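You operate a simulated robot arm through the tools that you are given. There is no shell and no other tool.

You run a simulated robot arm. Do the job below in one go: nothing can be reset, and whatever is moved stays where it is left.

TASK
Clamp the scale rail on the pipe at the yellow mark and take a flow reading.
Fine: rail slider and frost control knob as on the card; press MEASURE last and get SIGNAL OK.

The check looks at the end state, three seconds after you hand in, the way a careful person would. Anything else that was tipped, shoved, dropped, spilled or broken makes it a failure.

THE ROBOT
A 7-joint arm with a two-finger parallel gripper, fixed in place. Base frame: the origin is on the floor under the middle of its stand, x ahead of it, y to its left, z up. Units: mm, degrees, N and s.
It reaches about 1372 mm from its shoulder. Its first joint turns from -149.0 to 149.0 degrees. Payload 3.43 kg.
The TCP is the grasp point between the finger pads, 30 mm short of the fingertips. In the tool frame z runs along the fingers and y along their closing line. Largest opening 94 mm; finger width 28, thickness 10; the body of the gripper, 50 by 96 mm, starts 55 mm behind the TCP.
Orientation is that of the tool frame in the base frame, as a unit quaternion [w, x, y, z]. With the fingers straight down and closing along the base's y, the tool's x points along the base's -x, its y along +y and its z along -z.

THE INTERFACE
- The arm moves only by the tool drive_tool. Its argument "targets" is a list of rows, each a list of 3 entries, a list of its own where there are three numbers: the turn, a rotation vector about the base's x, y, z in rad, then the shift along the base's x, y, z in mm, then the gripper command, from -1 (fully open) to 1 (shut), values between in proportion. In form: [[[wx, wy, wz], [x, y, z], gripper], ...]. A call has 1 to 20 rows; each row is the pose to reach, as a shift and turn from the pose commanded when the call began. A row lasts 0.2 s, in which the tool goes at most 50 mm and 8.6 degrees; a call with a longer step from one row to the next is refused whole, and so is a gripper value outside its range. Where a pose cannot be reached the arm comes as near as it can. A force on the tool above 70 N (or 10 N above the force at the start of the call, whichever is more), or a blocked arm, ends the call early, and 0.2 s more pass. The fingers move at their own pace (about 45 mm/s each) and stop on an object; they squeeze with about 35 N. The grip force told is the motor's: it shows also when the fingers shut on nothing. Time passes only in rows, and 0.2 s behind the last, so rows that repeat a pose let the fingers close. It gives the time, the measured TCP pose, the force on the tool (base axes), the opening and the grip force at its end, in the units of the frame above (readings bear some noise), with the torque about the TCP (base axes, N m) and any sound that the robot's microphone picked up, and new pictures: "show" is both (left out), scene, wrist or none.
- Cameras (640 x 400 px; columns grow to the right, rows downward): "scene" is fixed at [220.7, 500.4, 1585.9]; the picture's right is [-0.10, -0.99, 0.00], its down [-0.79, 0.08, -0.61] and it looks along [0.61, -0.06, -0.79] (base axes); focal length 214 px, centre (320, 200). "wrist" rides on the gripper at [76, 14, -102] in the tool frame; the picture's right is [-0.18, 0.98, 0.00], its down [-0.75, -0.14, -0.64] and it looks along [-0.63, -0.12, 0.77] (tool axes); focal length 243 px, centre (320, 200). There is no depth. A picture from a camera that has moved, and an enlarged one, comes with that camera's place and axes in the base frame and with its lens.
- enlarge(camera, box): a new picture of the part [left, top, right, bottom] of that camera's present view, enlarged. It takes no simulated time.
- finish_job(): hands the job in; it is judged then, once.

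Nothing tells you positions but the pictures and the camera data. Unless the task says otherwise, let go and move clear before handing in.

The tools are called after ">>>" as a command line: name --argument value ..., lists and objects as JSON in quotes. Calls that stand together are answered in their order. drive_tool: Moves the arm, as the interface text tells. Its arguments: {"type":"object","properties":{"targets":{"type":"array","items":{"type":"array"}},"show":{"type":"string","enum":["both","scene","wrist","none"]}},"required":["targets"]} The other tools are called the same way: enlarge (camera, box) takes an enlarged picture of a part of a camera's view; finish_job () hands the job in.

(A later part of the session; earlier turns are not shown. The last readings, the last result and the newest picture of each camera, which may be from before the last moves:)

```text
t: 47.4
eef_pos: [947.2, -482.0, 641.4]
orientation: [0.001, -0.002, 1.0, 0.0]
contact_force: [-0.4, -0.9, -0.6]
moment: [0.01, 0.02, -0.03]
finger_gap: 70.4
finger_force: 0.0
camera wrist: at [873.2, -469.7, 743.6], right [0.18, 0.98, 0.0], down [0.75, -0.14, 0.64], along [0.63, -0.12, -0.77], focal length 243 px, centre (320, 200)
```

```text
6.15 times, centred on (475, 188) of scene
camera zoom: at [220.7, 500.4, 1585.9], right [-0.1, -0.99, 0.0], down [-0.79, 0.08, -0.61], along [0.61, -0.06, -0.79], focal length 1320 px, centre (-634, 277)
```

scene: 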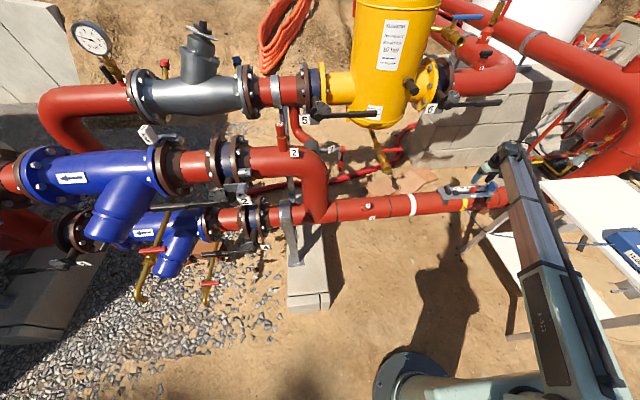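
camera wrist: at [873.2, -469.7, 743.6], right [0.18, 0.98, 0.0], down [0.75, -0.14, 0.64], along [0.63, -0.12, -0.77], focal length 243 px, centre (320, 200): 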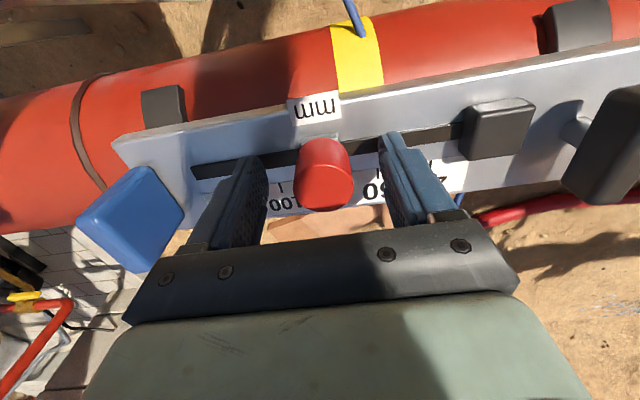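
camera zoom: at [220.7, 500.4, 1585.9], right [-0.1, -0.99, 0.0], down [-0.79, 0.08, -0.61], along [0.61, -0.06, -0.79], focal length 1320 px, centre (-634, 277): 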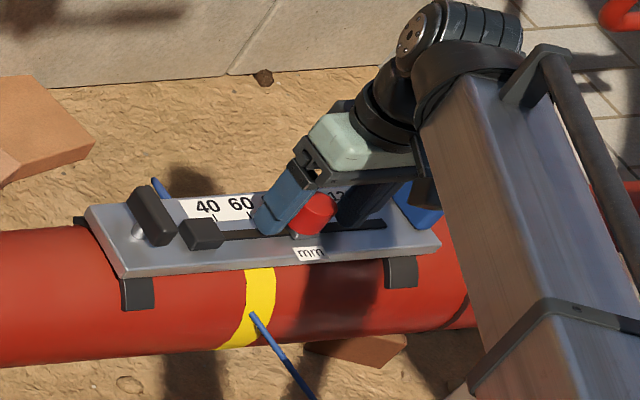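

>>> drive_tool --targets '[[[0, 0, 0], [2, 1, 0], 0], [[0, 0, 0], [2, 1, 0], 0.6], [[0, 0, 0], [2, 1, 0], 0.6], [[0, 0, 0], [2, 1, 0], 0.6]]' --show "wrist"

```text
t: 48.4
eef_pos: [950.5, -482.1, 640.8]
orientation: [0.0, -0.002, 1.0, 0.0]
contact_force: [-4.3, 1.3, 0.2]
moment: [0.22, 0.12, -0.01]
finger_gap: 31.1
finger_force: 34.7
camera wrist: at [875.6, -468.4, 743.9], right [0.18, 0.98, 0.0], down [0.75, -0.14, 0.64], along [0.63, -0.12, -0.77], focal length 243 px, centre (320, 200)
```

wrist: 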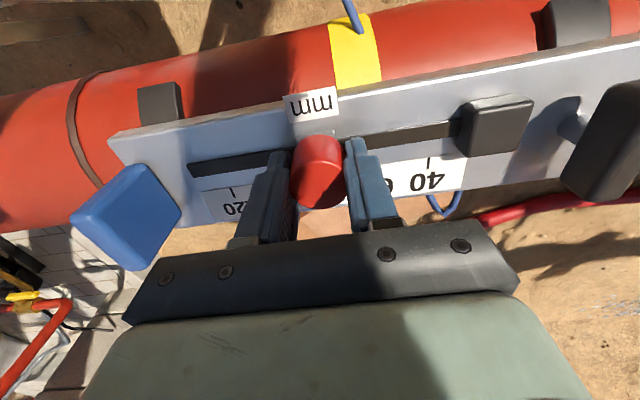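

The knob is held (31 mm). I slide it toward 60, first a short way to see the resistance.

>>> drive_tool --targets '[[[0, 0, 0], [0, 4, 0], 0.6], [[0, 0, 0], [0, 9, 0], 0.6], [[0, 0, 0], [0, 9, 0], 0.6]]' --show "wrist"

>>> enlarge --camera "scene" --box '[430, 155, 520, 220]'

```text
t: 49.2
eef_pos: [949.4, -472.7, 641.2]
orientation: [-0.001, -0.003, 1.0, 0.0]
contact_force: [-8.0, -0.4, -0.3]
moment: [-0.08, -0.45, -0.06]
finger_gap: 31.5
finger_force: 34.9
camera wrist: at [875.6, -459.8, 743.9], right [0.18, 0.98, 0.0], down [0.75, -0.14, 0.64], along [0.63, -0.12, -0.77], focal length 243 px, centre (320, 200)
```

wrist: 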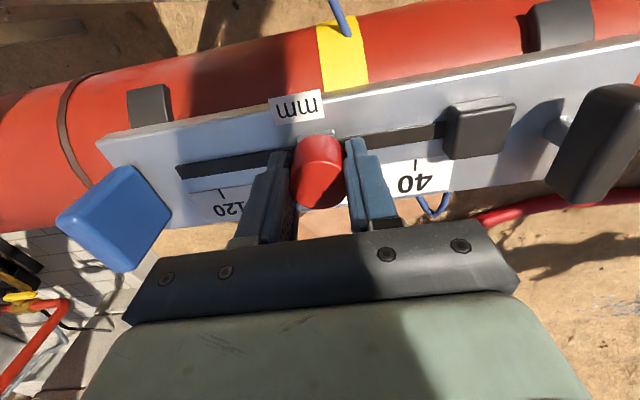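

```text
6.15 times, centred on (475, 188) of scene
camera zoom: at [220.7, 500.4, 1585.9], right [-0.1, -0.99, 0.0], down [-0.79, 0.08, -0.61], along [0.61, -0.06, -0.79], focal length 1320 px, centre (-634, 277)
```

zoom: 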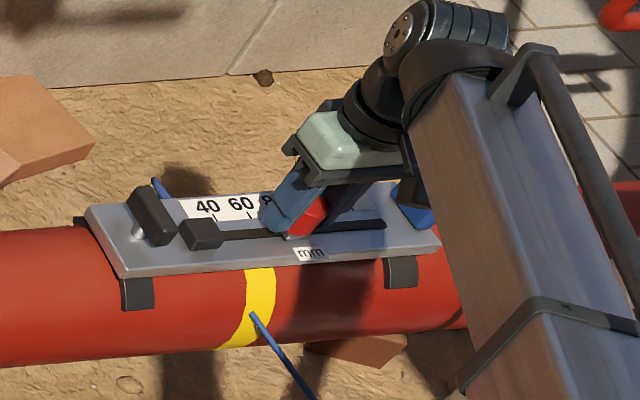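

The slider moves smoothly while the rail stays put. I continue to the 60 tick.

>>> drive_tool --targets '[[[0, 0, 0], [0, 7, 0], 0.6], [[0, 0, 0], [0, 14, 0], 0.6], [[0, 0, 0], [0, 21, 0], 0.6], [[0, 0, 0], [0, 26, 0], 0.6], [[0, 0, 0], [0, 26, 0], 0.6]]' --show "wrist"

>>> enlarge --camera "scene" --box '[430, 155, 520, 220]'

>>> enlarge --camera "wrist" --box '[150, 60, 450, 240]'

```text
t: 50.4
eef_pos: [949.8, -447.0, 641.2]
orientation: [0.0, -0.003, 1.0, 0.0]
contact_force: [-10.4, 2.6, -4.5]
moment: [-0.17, 0.5, -0.09]
finger_gap: 31.3
finger_force: 34.6
camera wrist: at [875.6, -433.6, 743.9], right [0.18, 0.98, 0.0], down [0.76, -0.14, 0.64], along [0.63, -0.11, -0.77], focal length 243 px, centre (320, 200)
```

wrist: 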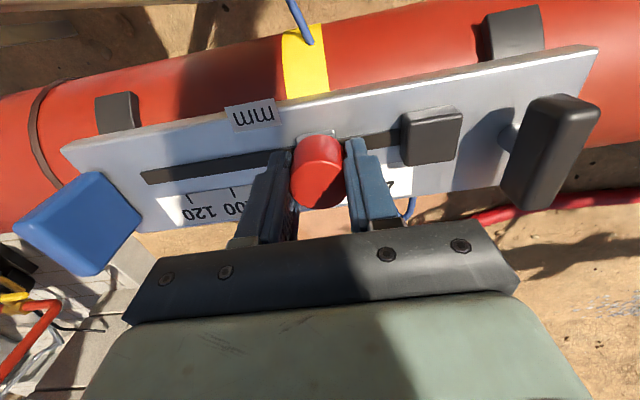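

```text
6.15 times, centred on (475, 188) of scene
camera zoom: at [220.7, 500.4, 1585.9], right [-0.1, -0.99, 0.0], down [-0.79, 0.08, -0.61], along [0.61, -0.06, -0.79], focal length 1320 px, centre (-634, 277)
```

zoom: 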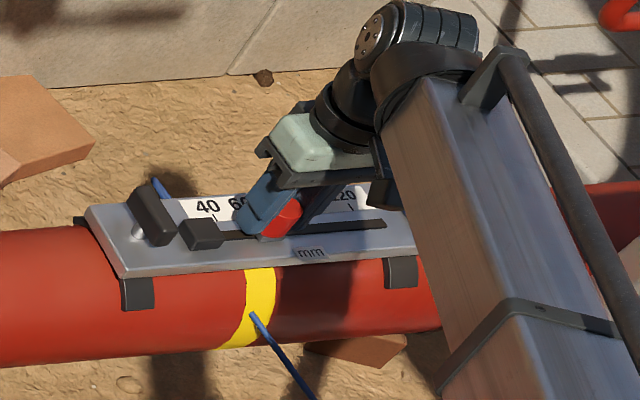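

```text
2.13 times, centred on (300, 150) of wrist
camera zoom: at [875.6, -433.6, 743.9], right [0.18, 0.98, 0.0], down [0.76, -0.14, 0.64], along [0.63, -0.11, -0.77], focal length 518 px, centre (363, 307)
```

zoom: 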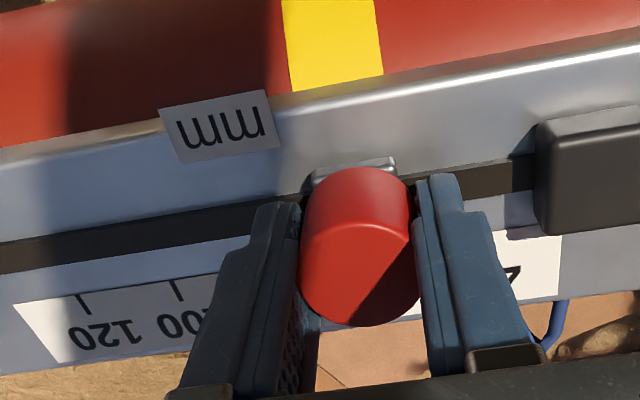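

I release the knob, rise and read the slider against the scale.

>>> drive_tool --targets '[[[0, 0, 0], [0, 0, 0], 0.1], [[0, 0, 0], [0, 0, 0], -0.3], [[0, 0, 0], [0, 0, 0], -0.4], [[0, 0, 0], [0, 0, 25], -0.4], [[0, 0, 0], [0, 0, 60], -0.4], [[0, 0, 0], [-10, 0, 100], -0.4], [[0, 0, 0], [-10, 0, 100], -0.4]]' --show "both"

>>> enlarge --camera "wrist" --box '[200, 20, 440, 170]'

>>> enlarge --camera "scene" --box '[435, 175, 505, 215]'

```text
t: 52.0
eef_pos: [941.6, -443.3, 742.1]
orientation: [0.0, -0.003, 1.0, -0.001]
contact_force: [0.1, -0.6, 0.0]
moment: [0.01, 0.0, 0.02]
finger_gap: 65.7
finger_force: 0.1
camera wrist: at [867.9, -430.8, 844.7], right [0.18, 0.98, 0.0], down [0.75, -0.14, 0.64], along [0.63, -0.12, -0.77], focal length 243 px, centre (320, 200)
```

scene: 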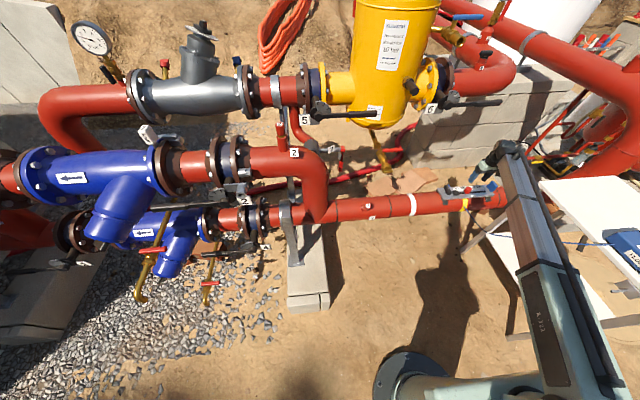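
wrist: 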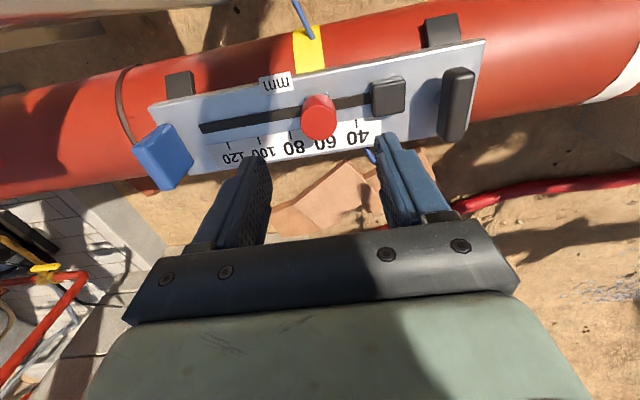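

```text
2.67 times, centred on (320, 95) of wrist
camera zoom: at [867.9, -430.8, 844.7], right [0.18, 0.98, 0.0], down [0.75, -0.14, 0.64], along [0.63, -0.12, -0.77], focal length 647 px, centre (320, 480)
```

zoom: 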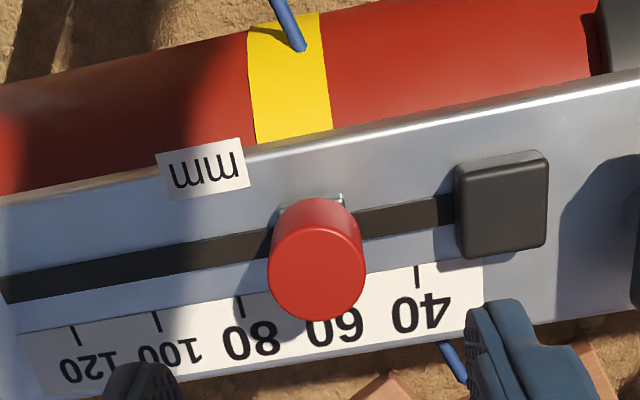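

```text
9.14 times, centred on (470, 195) of scene
camera zoom: at [220.7, 500.4, 1585.9], right [-0.1, -0.99, 0.0], down [-0.79, 0.08, -0.61], along [0.61, -0.06, -0.79], focal length 1961 px, centre (-1051, 246)
```

zoom: 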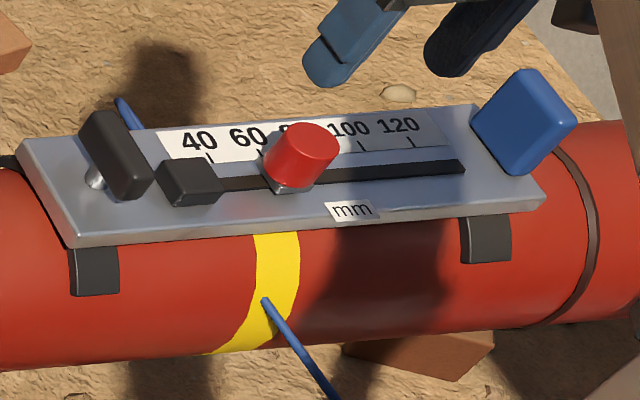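

The slider reads close to 60. I move the camera right above it to judge it without parallax.

>>> drive_tool --targets '[[[0, 0, 0], [20, -4, 0], -0.4], [[0, 0, 0], [40, -8, -10], -0.4], [[0, 0, 0], [52, -10, -20], -0.4], [[0, 0, 0], [52, -10, -20], -0.4]]' --show "wrist"

>>> enlarge --camera "wrist" --box '[260, 0, 400, 90]'

```text
t: 53.0
eef_pos: [994.2, -456.6, 721.9]
orientation: [0.0, -0.003, 1.0, 0.0]
contact_force: [0.2, 0.5, 0.6]
moment: [0.02, -0.02, 0.03]
finger_gap: 66.0
finger_force: 0.1
camera wrist: at [919.0, -443.0, 824.9], right [0.18, 0.98, 0.0], down [0.75, -0.14, 0.64], along [0.63, -0.12, -0.77], focal length 243 px, centre (320, 200)
```

wrist: 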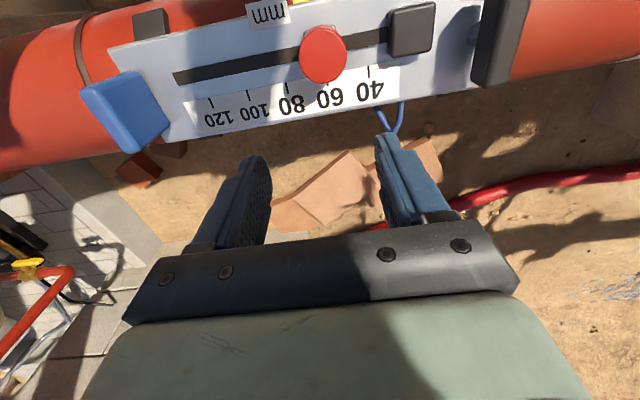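

```text
4.44 times, centred on (330, 45) of wrist
camera zoom: at [919.0, -443.0, 824.9], right [0.18, 0.98, 0.0], down [0.75, -0.14, 0.64], along [0.63, -0.12, -0.77], focal length 1078 px, centre (276, 889)
```

zoom: 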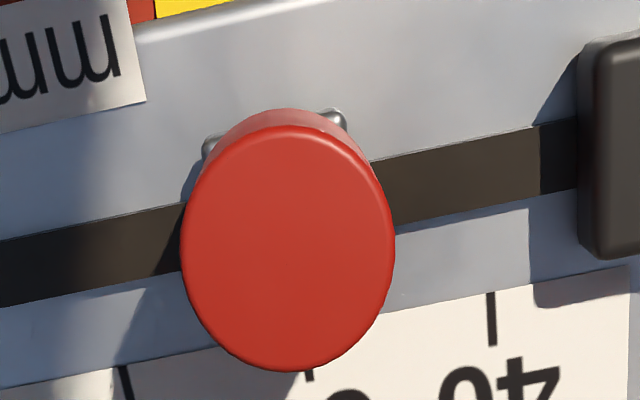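

The slider is on 60 within half a unit. Now I rise and travel to the flow meter to see its dial face on, turning the tool so that the camera looks along -y.

>>> drive_tool --targets '[[[0, 0, 0], [0, 0, 40], -0.4], [[0, 0, 0], [-10, 0, 85], -0.4], [[0, 0, 0], [-25, 0, 125], -0.4], [[0, 0, 0], [-50, 0, 165], -0.4], [[0, 0, 0], [-75, 0, 205], -0.4], [[0, 0, 0], [-105, -5, 240], -0.4], [[0, 0, 0], [-140, -10, 270], -0.4], [[0, 0, -0.1], [-180, -15, 290], -0.4], [[0, 0, -0.2], [-225, -20, 300], -0.4], [[0, 0, -0.3], [-270, -25, 300], -0.4], [[0, 0, -0.4], [-315, -30, 300], -0.4], [[0, 0, -0.5], [-360, -35, 300], -0.4], [[0, 0, -0.6], [-405, -40, 300], -0.4], [[0, 0, -0.7], [-450, -45, 300], -0.4], [[0, 0, -0.8], [-490, -50, 300], -0.4], [[0, 0, -0.8], [-490, -50, 300], -0.4]]' --show "both"

```text
t: 56.4
eef_pos: [505.1, -507.2, 1021.6]
orientation: [0.0, 0.387, 0.922, -0.001]
contact_force: [-0.2, -0.2, 0.0]
moment: [-0.01, -0.01, 0.01]
finger_gap: 65.8
finger_force: 0.0
camera wrist: at [463.8, -443.2, 1124.8], right [0.83, 0.56, 0.0], down [0.43, -0.64, 0.64], along [0.36, -0.53, -0.77], focal length 243 px, centre (320, 200)
```

scene: 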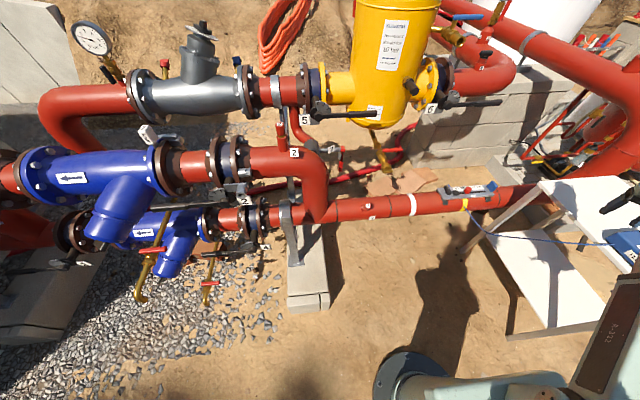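
wrist: 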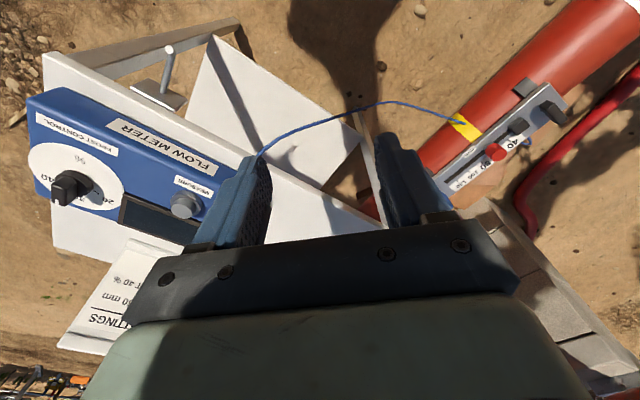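

>>> enlarge --camera "wrist" --box '[10, 60, 230, 260]'

>>> enlarge --camera "wrist" --box '[20, 130, 140, 220]'

>>> enlarge --camera "scene" --box '[430, 165, 530, 230]'

```text
2.00 times, centred on (120, 160) of wrist
camera zoom: at [463.8, -443.2, 1124.8], right [0.83, 0.56, 0.0], down [0.43, -0.64, 0.64], along [0.36, -0.53, -0.77], focal length 485 px, centre (720, 280)
```

zoom: 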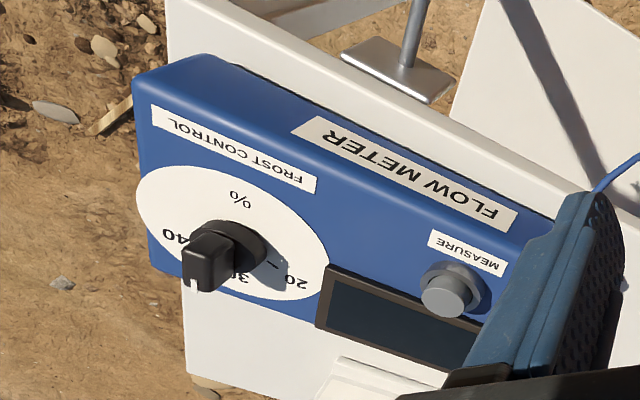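

```text
4.44 times, centred on (80, 175) of wrist
camera zoom: at [463.8, -443.2, 1124.8], right [0.83, 0.56, 0.0], down [0.43, -0.64, 0.64], along [0.36, -0.53, -0.77], focal length 1078 px, centre (1387, 311)
```

zoom: 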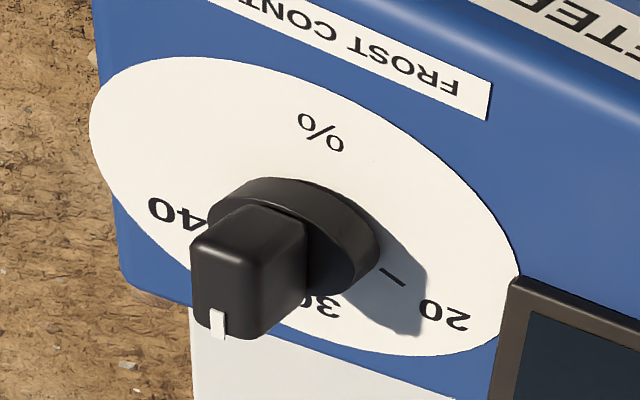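

```text
6.15 times, centred on (480, 198) of scene
camera zoom: at [220.7, 500.4, 1585.9], right [-0.1, -0.99, 0.0], down [-0.79, 0.08, -0.61], along [0.61, -0.06, -0.79], focal length 1320 px, centre (-665, 215)
```

zoom: 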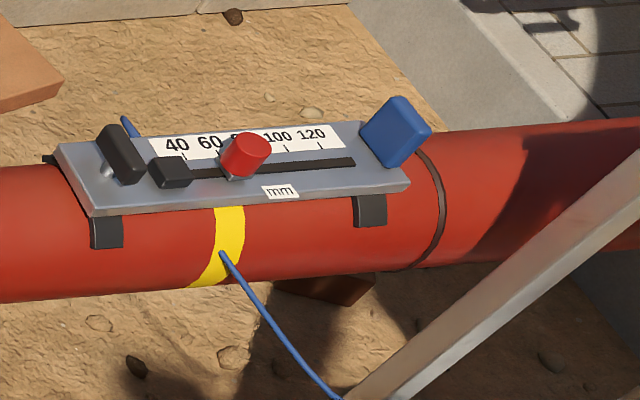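

The meter is in view: dial, display and MEASURE button. I move closer with the camera looking along -y to get a good view of the dial and knob.

>>> drive_tool --targets '[[[0, 0, -0.11], [-27, -31, 0], -0.4], [[0, 0, -0.22], [-54, -62, 0], -0.4], [[0, 0, -0.33], [-81, -93, 0], -0.4], [[0, 0, -0.44], [-108, -124, 0], -0.4], [[0, 0, -0.55], [-135, -155, 0], -0.4], [[0, 0, -0.66], [-162, -187, 0], -0.4], [[0, 0, -0.77], [-190, -219, 0], -0.4], [[0, 0, -0.77], [-190, -219, -20], -0.4], [[0, 0, -0.77], [-190, -219, -20], -0.4]]' --show "wrist"

>>> enlarge --camera "wrist" --box '[200, 20, 440, 170]'

```text
t: 58.4
eef_pos: [313.7, -726.7, 1003.3]
orientation: [0.001, 0.706, 0.709, -0.001]
contact_force: [0.6, 0.1, 0.6]
moment: [-0.01, 0.0, -0.06]
finger_gap: 66.0
finger_force: 0.1
camera wrist: at [329.5, -651.2, 1104.5], right [0.98, -0.18, 0.0], down [-0.14, -0.75, 0.64], along [-0.12, -0.63, -0.77], focal length 243 px, centre (320, 200)
```

wrist: 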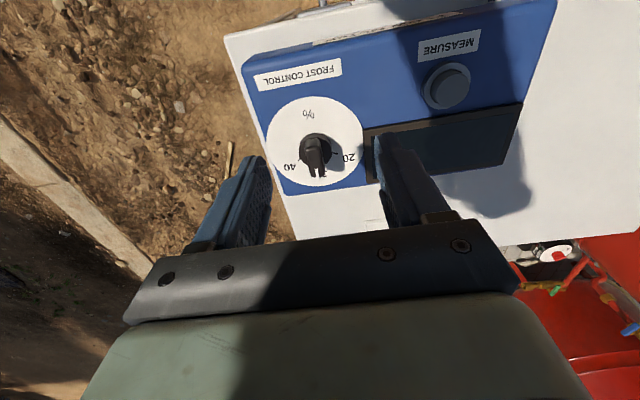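

```text
2.67 times, centred on (320, 95) of wrist
camera zoom: at [329.5, -651.2, 1104.5], right [0.98, -0.18, 0.0], down [-0.14, -0.75, 0.64], along [-0.12, -0.63, -0.77], focal length 647 px, centre (320, 480)
```

zoom: 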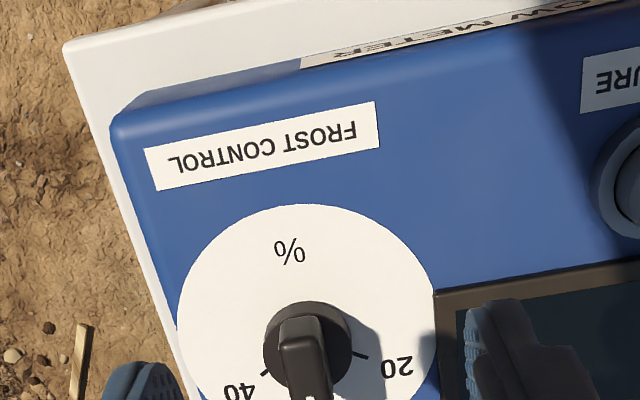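

>>> enlarge --camera "wrist" --box '[250, 85, 390, 195]'

>>> enlarge --camera "wrist" --box '[360, 10, 560, 200]'

```text
3.64 times, centred on (320, 140) of wrist
camera zoom: at [329.5, -651.2, 1104.5], right [0.98, -0.18, 0.0], down [-0.14, -0.75, 0.64], along [-0.12, -0.63, -0.77], focal length 882 px, centre (320, 418)
```

zoom: 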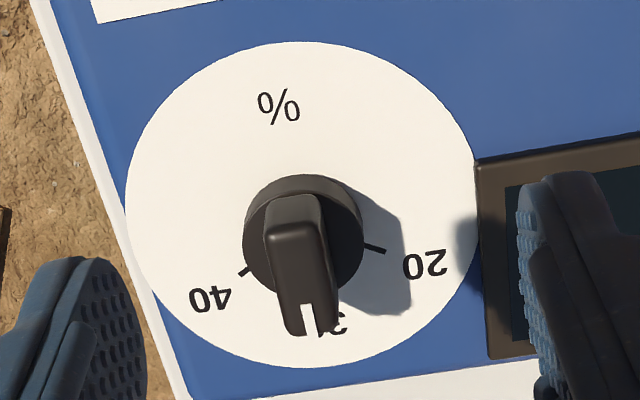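

```text
2.11 times, centred on (460, 105) of wrist
camera zoom: at [329.5, -651.2, 1104.5], right [0.98, -0.18, 0.0], down [-0.14, -0.75, 0.64], along [-0.12, -0.63, -0.77], focal length 511 px, centre (25, 400)
```

zoom: 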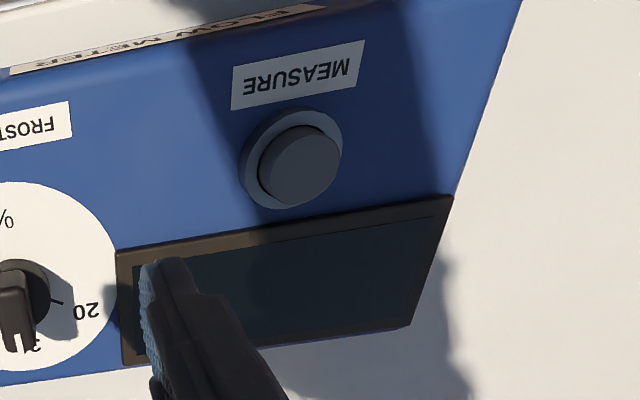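

The panel is level (z ≈ 860), the knob axis near (302, -771), its bar about 14 mm wide with top at z ≈ 897 and pointing at about 31. The 40 mark lies about 48° clockwise of the panel's "up". I align the fingers with the bar and come down above it.

>>> drive_tool --targets '[[[0, 0, -0.05], [-6, -22, -15], -0.2], [[0, 0, -0.1], [-13, -44, -30], -0.1], [[0, 0, -0.1], [-13, -44, -50], -0.1], [[0, 0, -0.1], [-13, -44, -62], -0.1], [[0, 0, -0.1], [-13, -44, -62], -0.1]]' --show "wrist"

>>> enlarge --camera "wrist" --box '[220, 60, 420, 240]'

```text
t: 59.6
eef_pos: [299.7, -768.1, 939.8]
orientation: [0.0, 0.74, 0.673, 0.0]
contact_force: [-0.5, -0.6, 0.3]
moment: [-0.01, -0.01, 0.01]
finger_gap: 51.8
finger_force: 0.0
camera wrist: at [323.1, -694.9, 1042.7], right [0.96, -0.28, 0.0], down [-0.21, -0.74, 0.64], along [-0.18, -0.62, -0.77], focal length 243 px, centre (320, 200)
```

wrist: 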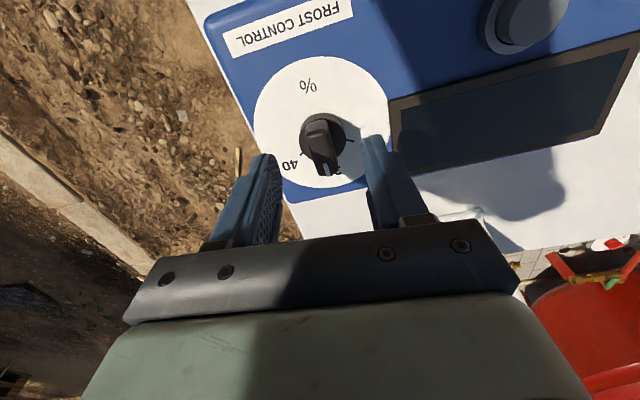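

```text
2.22 times, centred on (320, 150) of wrist
camera zoom: at [323.1, -694.9, 1042.7], right [0.96, -0.28, 0.0], down [-0.21, -0.74, 0.64], along [-0.18, -0.62, -0.77], focal length 539 px, centre (320, 311)
```

zoom: 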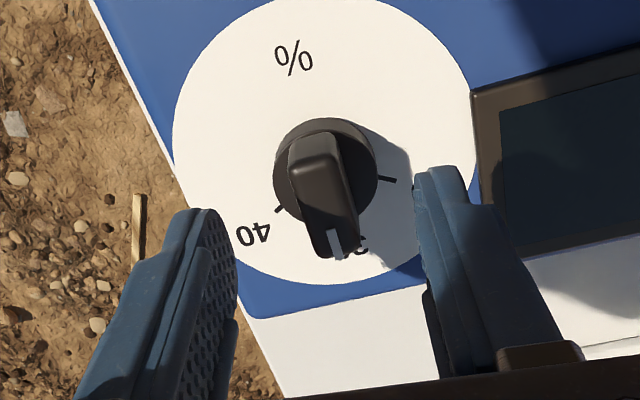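

The bar is centred between the fingers, turned about 3° less than the gripper. I go down around the bar, tips just above the knob's base disc, and grip it.

>>> drive_tool --targets '[[[0, 0, 0.05], [1, -1, -12], -0.1], [[0, 0, 0.05], [1, -1, -24], -0.1], [[0, 0, 0.05], [1, -1, -33], -0.1], [[0, 0, 0.05], [1, -1, -33], 0.2], [[0, 0, 0.05], [1, -1, -33], 0.2]]' --show "wrist"

>>> enlarge --camera "wrist" --box '[220, 60, 420, 240]'

```text
t: 60.8
eef_pos: [301.6, -772.5, 906.8]
orientation: [0.0, 0.723, 0.691, 0.0]
contact_force: [-0.2, -0.1, -0.2]
moment: [0.04, 0.02, -0.02]
finger_gap: 37.6
finger_force: 0.1
camera wrist: at [320.5, -696.9, 1009.8], right [0.97, -0.23, 0.0], down [-0.17, -0.75, 0.64], along [-0.15, -0.63, -0.77], focal length 243 px, centre (320, 200)
```

wrist: 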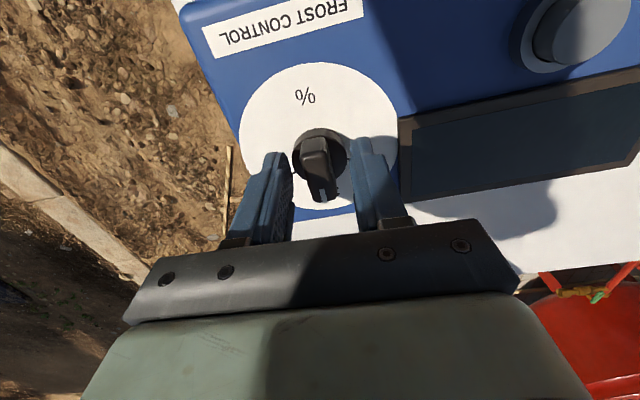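

```text
2.22 times, centred on (320, 150) of wrist
camera zoom: at [320.5, -696.9, 1009.8], right [0.97, -0.23, 0.0], down [-0.17, -0.75, 0.64], along [-0.15, -0.63, -0.77], focal length 539 px, centre (320, 311)
```

zoom: 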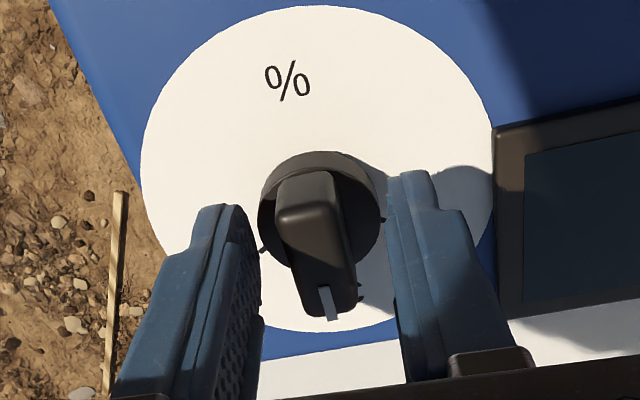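

>>> drive_tool --targets '[[[0, 0, 0], [0, 0, 0], 0.5], [[0, 0, 0], [0, 0, 0], 1], [[0, 0, 0], [0, 0, 0], 1]]' --show "wrist"

>>> enlarge --camera "wrist" --box '[220, 60, 420, 240]'

```text
t: 61.6
eef_pos: [300.0, -771.4, 907.3]
orientation: [-0.001, 0.723, 0.691, 0.0]
contact_force: [-4.8, -0.2, 0.8]
moment: [0.31, 0.06, 0.01]
finger_gap: 15.5
finger_force: 34.9
camera wrist: at [320.1, -697.0, 1009.8], right [0.97, -0.23, 0.0], down [-0.17, -0.75, 0.64], along [-0.15, -0.62, -0.77], focal length 243 px, centre (320, 200)
```

wrist: 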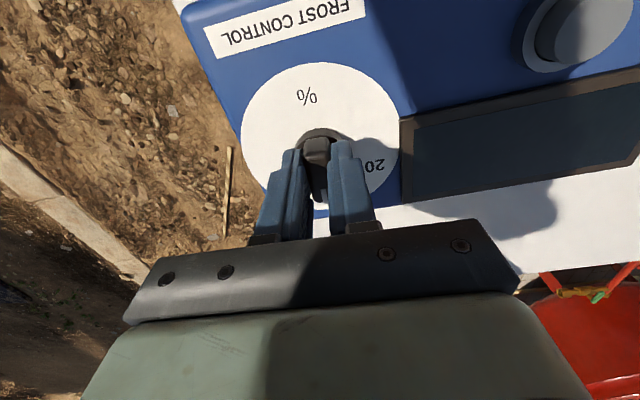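

```text
2.22 times, centred on (320, 150) of wrist
camera zoom: at [320.1, -697.0, 1009.8], right [0.97, -0.23, 0.0], down [-0.17, -0.75, 0.64], along [-0.15, -0.62, -0.77], focal length 539 px, centre (320, 311)
```

zoom: 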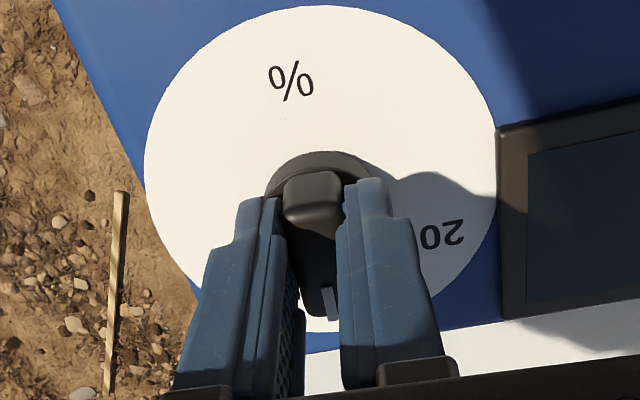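

The bar is held. I turn it clockwise (viewed from above) toward 40, first about 35°, watching the torque.

>>> drive_tool --targets '[[[0, 0, -0.1], [-0.5, 0, 0], 1], [[0, 0, -0.2], [-0.5, 0, 0], 1], [[0, 0, -0.2], [-0.5, 0, 0], 1]]' --show "none"

```text
t: 62.4
eef_pos: [300.8, -772.0, 907.6]
orientation: [0.001, 0.789, 0.615, 0.0]
contact_force: [-0.5, -6.8, 7.0]
moment: [0.57, -0.18, 0.0]
finger_gap: 15.8
finger_force: 35.1
```

>>> drive_tool --targets '[[[0, 0, -0.1], [0, -0.5, 0], 1], [[0, 0, -0.2], [0, -0.7, 0], 1], [[0, 0, -0.3], [0, -0.8, 0], 1], [[0, 0, -0.4], [0, -0.8, 0], 1], [[0, 0, -0.4], [0, -0.8, 0], 1]]' --show "wrist"

>>> enlarge --camera "wrist" --box '[220, 60, 420, 240]'

```text
t: 63.6
eef_pos: [300.3, -772.2, 906.1]
orientation: [0.001, 0.895, 0.446, 0.0]
contact_force: [8.5, -2.3, 6.1]
moment: [0.35, -0.51, 0.0]
finger_gap: 15.8
finger_force: 34.8
camera wrist: at [359.8, -720.2, 1009.8], right [0.67, -0.74, 0.0], down [-0.57, -0.52, 0.64], along [-0.47, -0.43, -0.77], focal length 243 px, centre (320, 200)
```

wrist: 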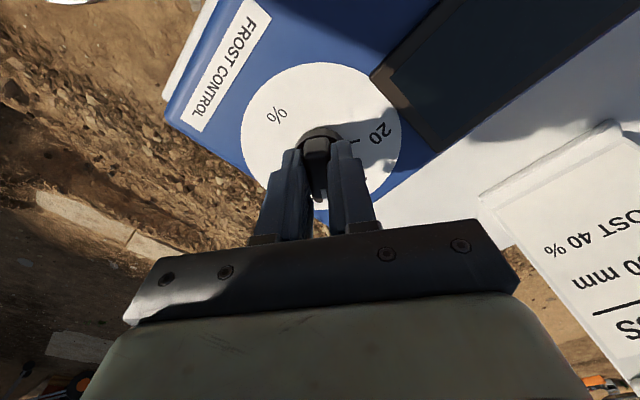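

```text
2.22 times, centred on (320, 150) of wrist
camera zoom: at [359.8, -720.2, 1009.8], right [0.67, -0.74, 0.0], down [-0.57, -0.52, 0.64], along [-0.47, -0.43, -0.77], focal length 539 px, centre (320, 311)
```

zoom: 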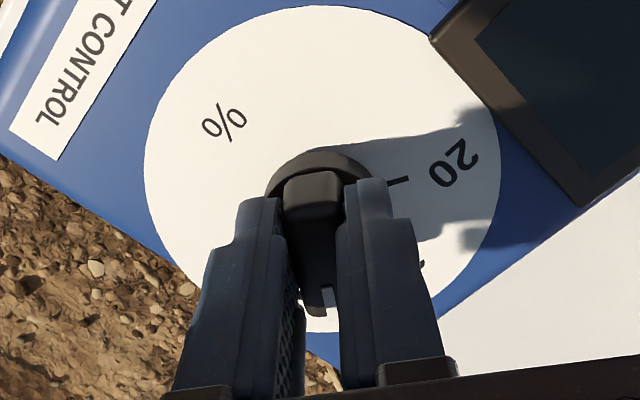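

From several views the scale ticks sit at ±60° around the knob axis near (300.5, -776), so 40 is 60° from the panel's up direction; I'm at 37° now. I turn the remaining 23° around that axis.

>>> drive_tool --targets '[[[0, 0, -0.1], [1.2, -0.9, 0], 1], [[0, 0, -0.2], [1.4, -1.2, 0], 1], [[0, 0, -0.3], [1.6, -1.5, 0], 1], [[0, 0, -0.4], [1.8, -1.7, 0], 1], [[0, 0, -0.4], [1.8, -1.7, 0], 1]]' --show "wrist"

>>> enlarge --camera "wrist" --box '[220, 60, 420, 240]'

```text
t: 64.8
eef_pos: [300.7, -772.2, 907.0]
orientation: [-0.001, 0.966, 0.259, 0.0]
contact_force: [-4.8, 5.8, 12.1]
moment: [0.43, -0.55, 0.25]
finger_gap: 15.9
finger_force: 34.6
camera wrist: at [376.8, -747.8, 1009.6], right [0.33, -0.94, 0.0], down [-0.72, -0.26, 0.64], along [-0.61, -0.21, -0.77], focal length 243 px, centre (320, 200)
```

wrist: 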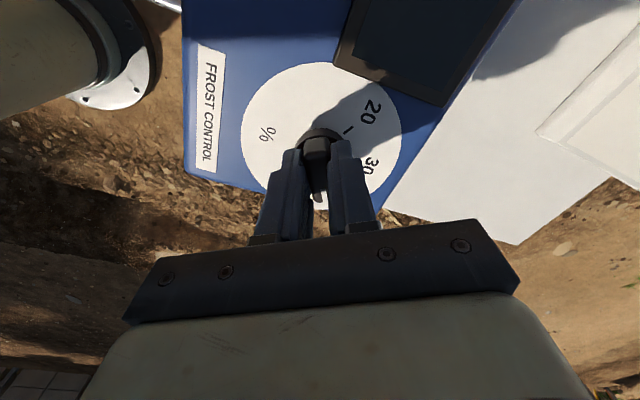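

```text
2.22 times, centred on (320, 150) of wrist
camera zoom: at [376.8, -747.8, 1009.6], right [0.33, -0.94, 0.0], down [-0.72, -0.26, 0.64], along [-0.61, -0.21, -0.77], focal length 539 px, centre (320, 311)
```

zoom: 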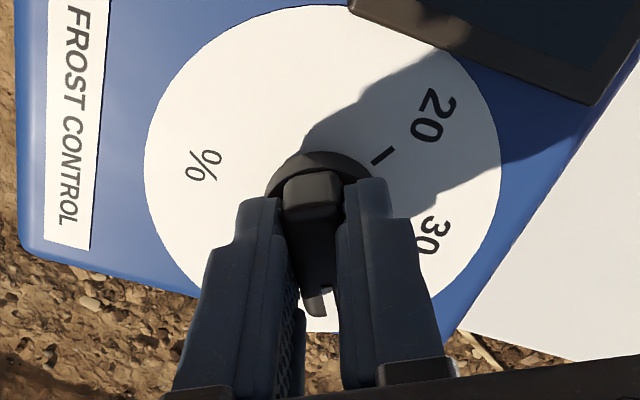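

The gripper reached 60° with some counter-torque. I open the fingers, rise and read the knob.

>>> drive_tool --targets '[[[0, 0, 0], [0, 0, 0], 0.5], [[0, 0, 0], [0, 0, 0], 0], [[0, 0, 0], [0, 0, 15], -0.1], [[0, 0, 0], [0, 0, 45], -0.1], [[0, 0, 0], [15, 10, 80], -0.1], [[0, 0, 0], [30, 20, 100], -0.1], [[0, 0, 0], [30, 20, 100], -0.1]]' --show "wrist"

>>> enlarge --camera "wrist" --box '[220, 60, 420, 200]'

```text
t: 66.4
eef_pos: [335.0, -753.2, 1008.2]
orientation: [0.0, 0.966, 0.259, 0.0]
contact_force: [-0.4, 0.6, 1.1]
moment: [0.0, 0.04, 0.03]
finger_gap: 51.7
finger_force: 0.1
camera wrist: at [408.5, -728.8, 1110.7], right [0.33, -0.94, 0.0], down [-0.72, -0.26, 0.64], along [-0.61, -0.21, -0.77], focal length 243 px, centre (320, 200)
```

wrist: 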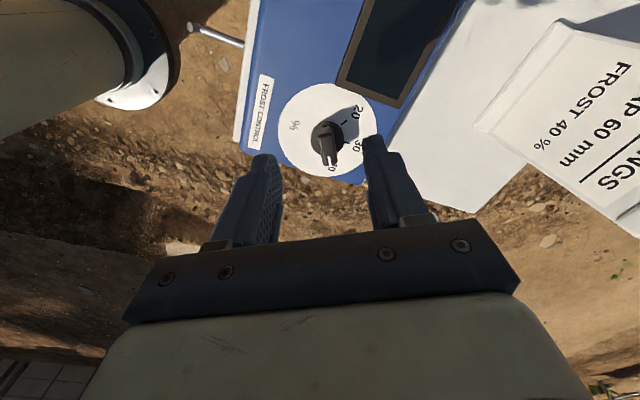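

```text
2.86 times, centred on (320, 130) of wrist
camera zoom: at [408.5, -728.8, 1110.7], right [0.33, -0.94, 0.0], down [-0.72, -0.26, 0.64], along [-0.61, -0.21, -0.77], focal length 693 px, centre (320, 400)
```

zoom: 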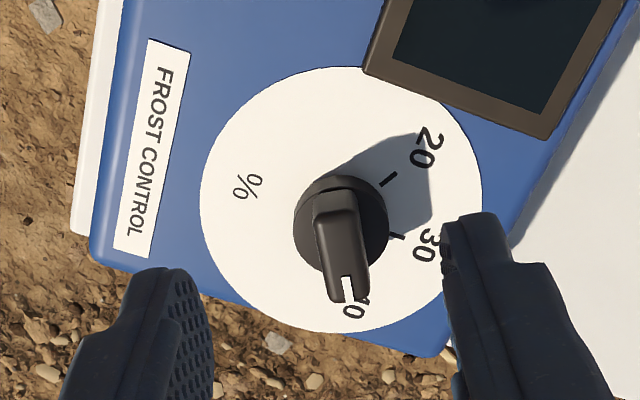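

I move the camera right above the knob to read it without parallax.

>>> drive_tool --targets '[[[0, 0, 0], [-24, -11, 0], -0.1], [[0, 0, 0], [-48, -22, 0], -0.1], [[0, 0, 0], [-72, -32, 0], -0.1], [[0, 0, 0], [-90, -41, 0], -0.1], [[0, 0, 0], [-90, -41, 0], -0.1]]' --show "wrist"

>>> enlarge --camera "wrist" --box '[250, 0, 400, 95]'

```text
t: 67.6
eef_pos: [242.2, -796.2, 1006.6]
orientation: [0.001, 0.965, 0.261, 0.0]
contact_force: [-0.6, 0.4, -0.2]
moment: [0.0, 0.01, -0.03]
finger_gap: 52.0
finger_force: 0.0
camera wrist: at [316.9, -771.1, 1109.3], right [0.33, -0.94, 0.0], down [-0.72, -0.26, 0.64], along [-0.6, -0.21, -0.77], focal length 243 px, centre (320, 200)
```

wrist: 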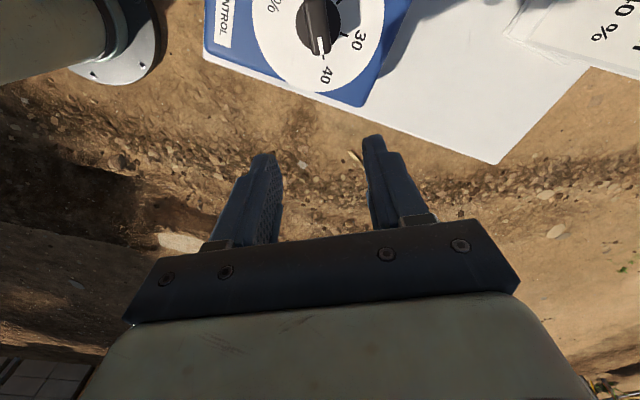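

```text
4.21 times, centred on (325, 48) of wrist
camera zoom: at [316.9, -771.1, 1109.3], right [0.33, -0.94, 0.0], down [-0.72, -0.26, 0.64], along [-0.6, -0.21, -0.77], focal length 1022 px, centre (299, 842)
```

zoom: 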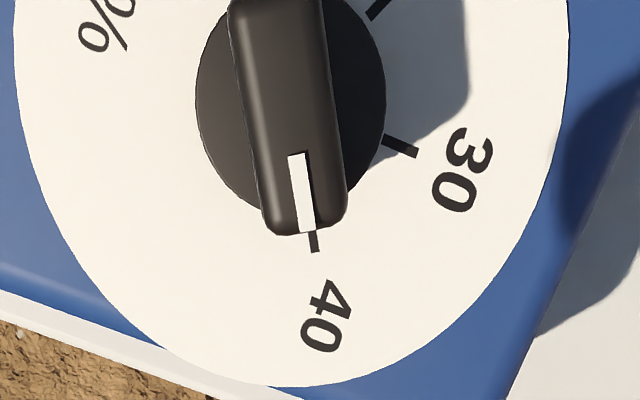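

The white pointer lines up with the 40 tick (within half a degree). Now I close the fingers and go above the MEASURE button at about (431, -735, 872).

>>> drive_tool --targets '[[[0, 0, 0.12], [21, 7, 0], 0.3], [[0, 0, 0.24], [42, 14, 0], 0.6], [[0, 0, 0.36], [63, 21, 0], 1], [[0, 0, 0.48], [84, 28, 0], 1], [[0, 0, 0.6], [105, 35, 0], 1], [[0, 0, 0.72], [126, 42, 0], 1], [[0, 0, 0.84], [147, 49, 0], 1], [[0, 0, 0.96], [168, 56, 0], 1], [[0, 0, 1.05], [187, 61, -20], 1], [[0, 0, 1.05], [187, 61, -45], 1], [[0, 0, 1.05], [187, 61, -45], 1]]' --show "wrist"

>>> enlarge --camera "wrist" --box '[220, 40, 420, 220]'

```text
t: 70.0
eef_pos: [430.0, -733.6, 961.3]
orientation: [0.0, 0.705, 0.709, -0.001]
contact_force: [-1.0, 0.3, -0.1]
moment: [-0.03, 0.0, -0.03]
finger_gap: 0.1
finger_force: 32.8
camera wrist: at [445.6, -657.7, 1063.6], right [0.98, -0.18, 0.0], down [-0.14, -0.75, 0.64], along [-0.11, -0.63, -0.77], focal length 243 px, centre (320, 200)
```

wrist: 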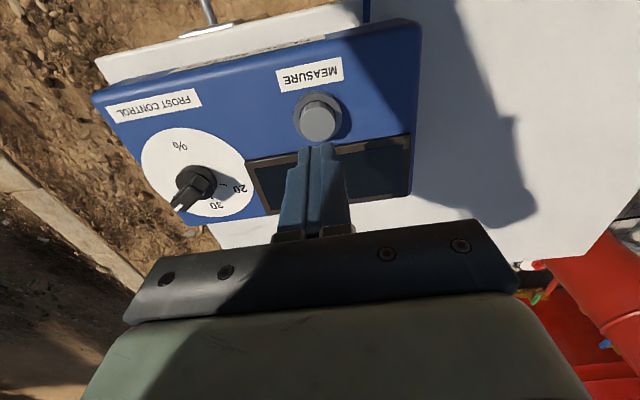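

```text
2.22 times, centred on (320, 130) of wrist
camera zoom: at [445.6, -657.7, 1063.6], right [0.98, -0.18, 0.0], down [-0.14, -0.75, 0.64], along [-0.11, -0.63, -0.77], focal length 539 px, centre (320, 356)
```

zoom: 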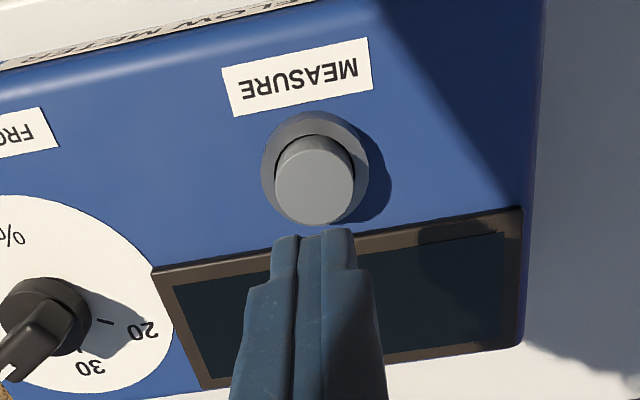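

The closed fingers are over the button. I lower them to just above the cap.

>>> drive_tool --targets '[[[0, 0, 0], [0, 0, -15], 1], [[0, 0, 0], [0, 0, -30], 1], [[0, 0, 0], [0, 0, -42], 1], [[0, 0, 0], [0, 0, -46], 1], [[0, 0, 0], [0, 0, -46], 1]]' --show "wrist"

>>> enlarge --camera "wrist" --box '[220, 40, 420, 220]'

```text
t: 71.2
eef_pos: [430.5, -733.8, 914.1]
orientation: [-0.001, 0.706, 0.709, -0.001]
contact_force: [0.5, -0.1, 0.2]
moment: [0.0, 0.0, 0.01]
finger_gap: 0.0
finger_force: 33.0
camera wrist: at [446.5, -658.9, 1017.4], right [0.98, -0.18, 0.0], down [-0.14, -0.75, 0.64], along [-0.12, -0.63, -0.77], focal length 243 px, centre (320, 200)
```

wrist: 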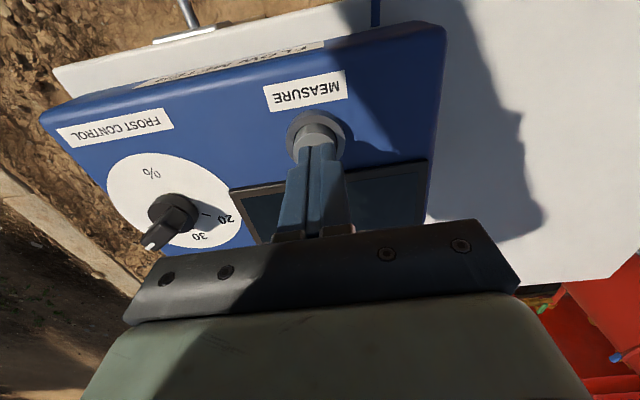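

```text
2.22 times, centred on (320, 130) of wrist
camera zoom: at [446.5, -658.9, 1017.4], right [0.98, -0.18, 0.0], down [-0.14, -0.75, 0.64], along [-0.12, -0.63, -0.77], focal length 539 px, centre (320, 356)
```

zoom: 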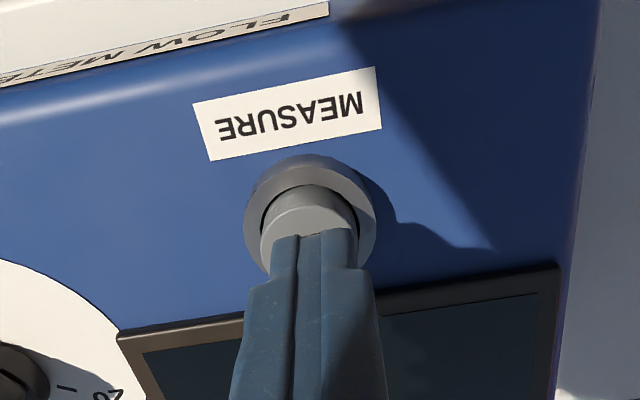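

>>> drive_tool --targets '[[[0, 0, 0], [0, 0, -2], 1], [[0, 0, 0], [0, 0, -4], 1], [[0, 0, 0], [0, 0, -5], 1], [[0, 0, 0], [0, 0, -5], 1]]' --show "none"

```text
t: 72.2
eef_pos: [429.3, -732.1, 910.3]
orientation: [0.0, 0.705, 0.709, 0.0]
contact_force: [0.3, 0.1, 0.4]
moment: [-0.02, -0.02, 0.0]
finger_gap: 0.0
finger_force: 33.2
```

>>> drive_tool --targets '[[[0, 0, 0], [0, 0, -2], 1], [[0, 0, 0], [0, 0, -4], 1], [[0, 0, 0], [0, 0, -4], 1]]' --show "none"

```text
t: 73.0
eef_pos: [429.5, -733.2, 907.3]
orientation: [0.0, 0.705, 0.709, 0.0]
contact_force: [0.2, -0.7, 3.3]
moment: [0.0, -0.02, 0.01]
finger_gap: 0.0
finger_force: 33.3
```

Contact with the button (3 N). I press on in small steps until it clicks.

>>> drive_tool --targets '[[[0, 0, 0], [0, 0, -1.5], 1], [[0, 0, 0], [0, 0, -3], 1], [[0, 0, 0], [0, 0, -3], 1]]' --show "none"

```text
t: 73.8
eef_pos: [429.0, -733.5, 903.8]
orientation: [0.001, 0.705, 0.709, 0.0]
contact_force: [6.5, -0.5, 21.9]
moment: [0.05, -0.18, 0.0]
finger_gap: 0.0
finger_force: 32.4
```

>>> enlarge --camera "wrist" --box '[180, 40, 460, 240]'

>>> enlarge --camera "scene" --box '[560, 200, 640, 290]'

```text
2.00 times, centred on (320, 140) of wrist
camera zoom: at [444.5, -657.1, 1006.8], right [0.98, -0.18, 0.0], down [-0.14, -0.75, 0.64], along [-0.11, -0.63, -0.77], focal length 485 px, centre (320, 320)
```

zoom: 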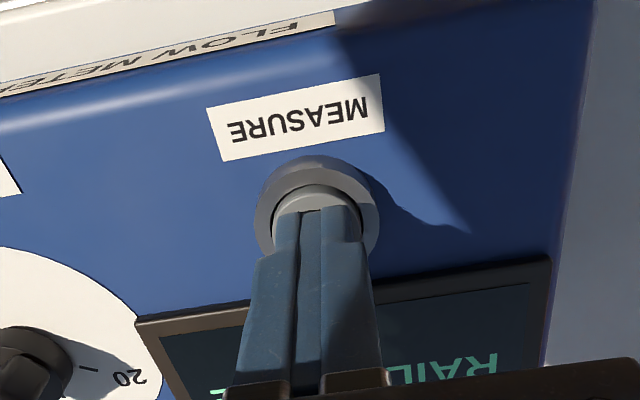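

```text
4.44 times, centred on (600, 245) of scene
camera zoom: at [220.7, 500.4, 1585.9], right [-0.1, -0.99, 0.0], down [-0.79, 0.08, -0.61], along [0.61, -0.06, -0.79], focal length 953 px, centre (-924, 0)
```

zoom: 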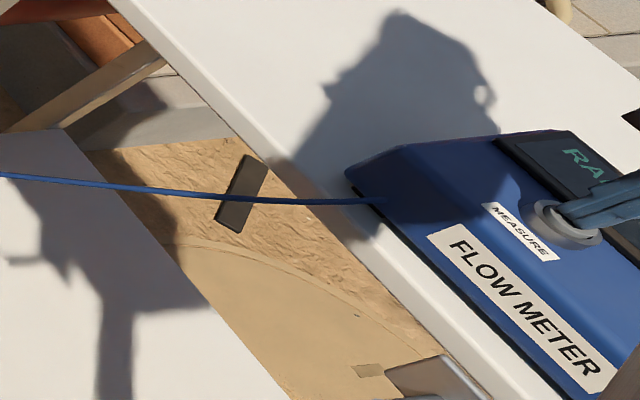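

The display came on and begins with "RAIL". I rise and read it.

>>> drive_tool --targets '[[[0, 0, 0], [0, 0, 5], 1], [[0, 0, 0], [0, 0, 20], 1], [[0, 0, 0], [0, 20, 50], 1], [[0, 0, 0], [0, 50, 75], 1], [[0, 0, 0], [0, 80, 95], 1], [[0, 0, 0], [0, 80, 95], 1]]' --show "wrist"

>>> enlarge --camera "wrist" --box '[180, 60, 460, 260]'

```text
t: 75.2
eef_pos: [429.3, -650.4, 998.4]
orientation: [0.0, 0.705, 0.709, 0.0]
contact_force: [-0.5, 0.1, -0.7]
moment: [-0.01, 0.03, 0.01]
finger_gap: 0.1
finger_force: 33.1
camera wrist: at [444.0, -574.4, 1102.1], right [0.98, -0.18, 0.0], down [-0.14, -0.75, 0.64], along [-0.12, -0.63, -0.77], focal length 243 px, centre (320, 200)
```

wrist: 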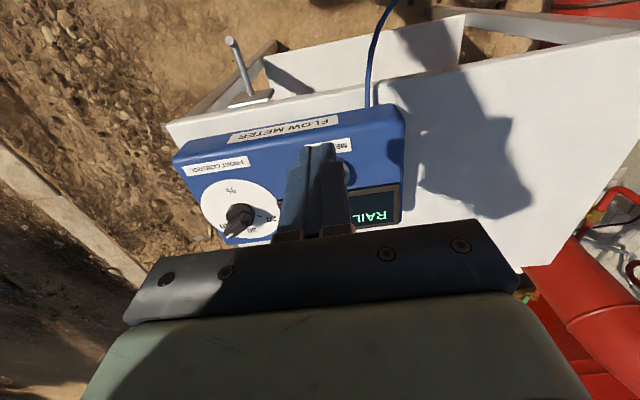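

```text
2.00 times, centred on (320, 160) of wrist
camera zoom: at [444.0, -574.4, 1102.1], right [0.98, -0.18, 0.0], down [-0.14, -0.75, 0.64], along [-0.12, -0.63, -0.77], focal length 485 px, centre (320, 280)
```

zoom: 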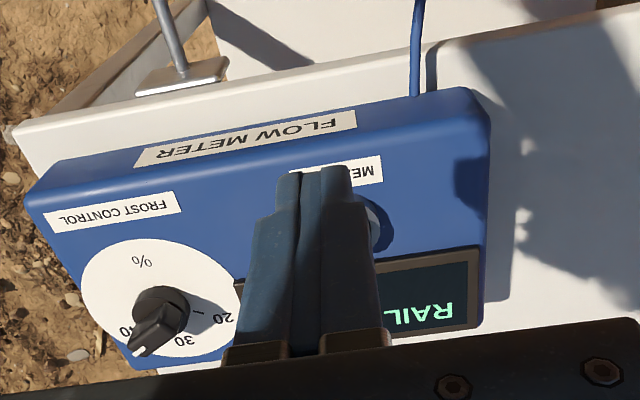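

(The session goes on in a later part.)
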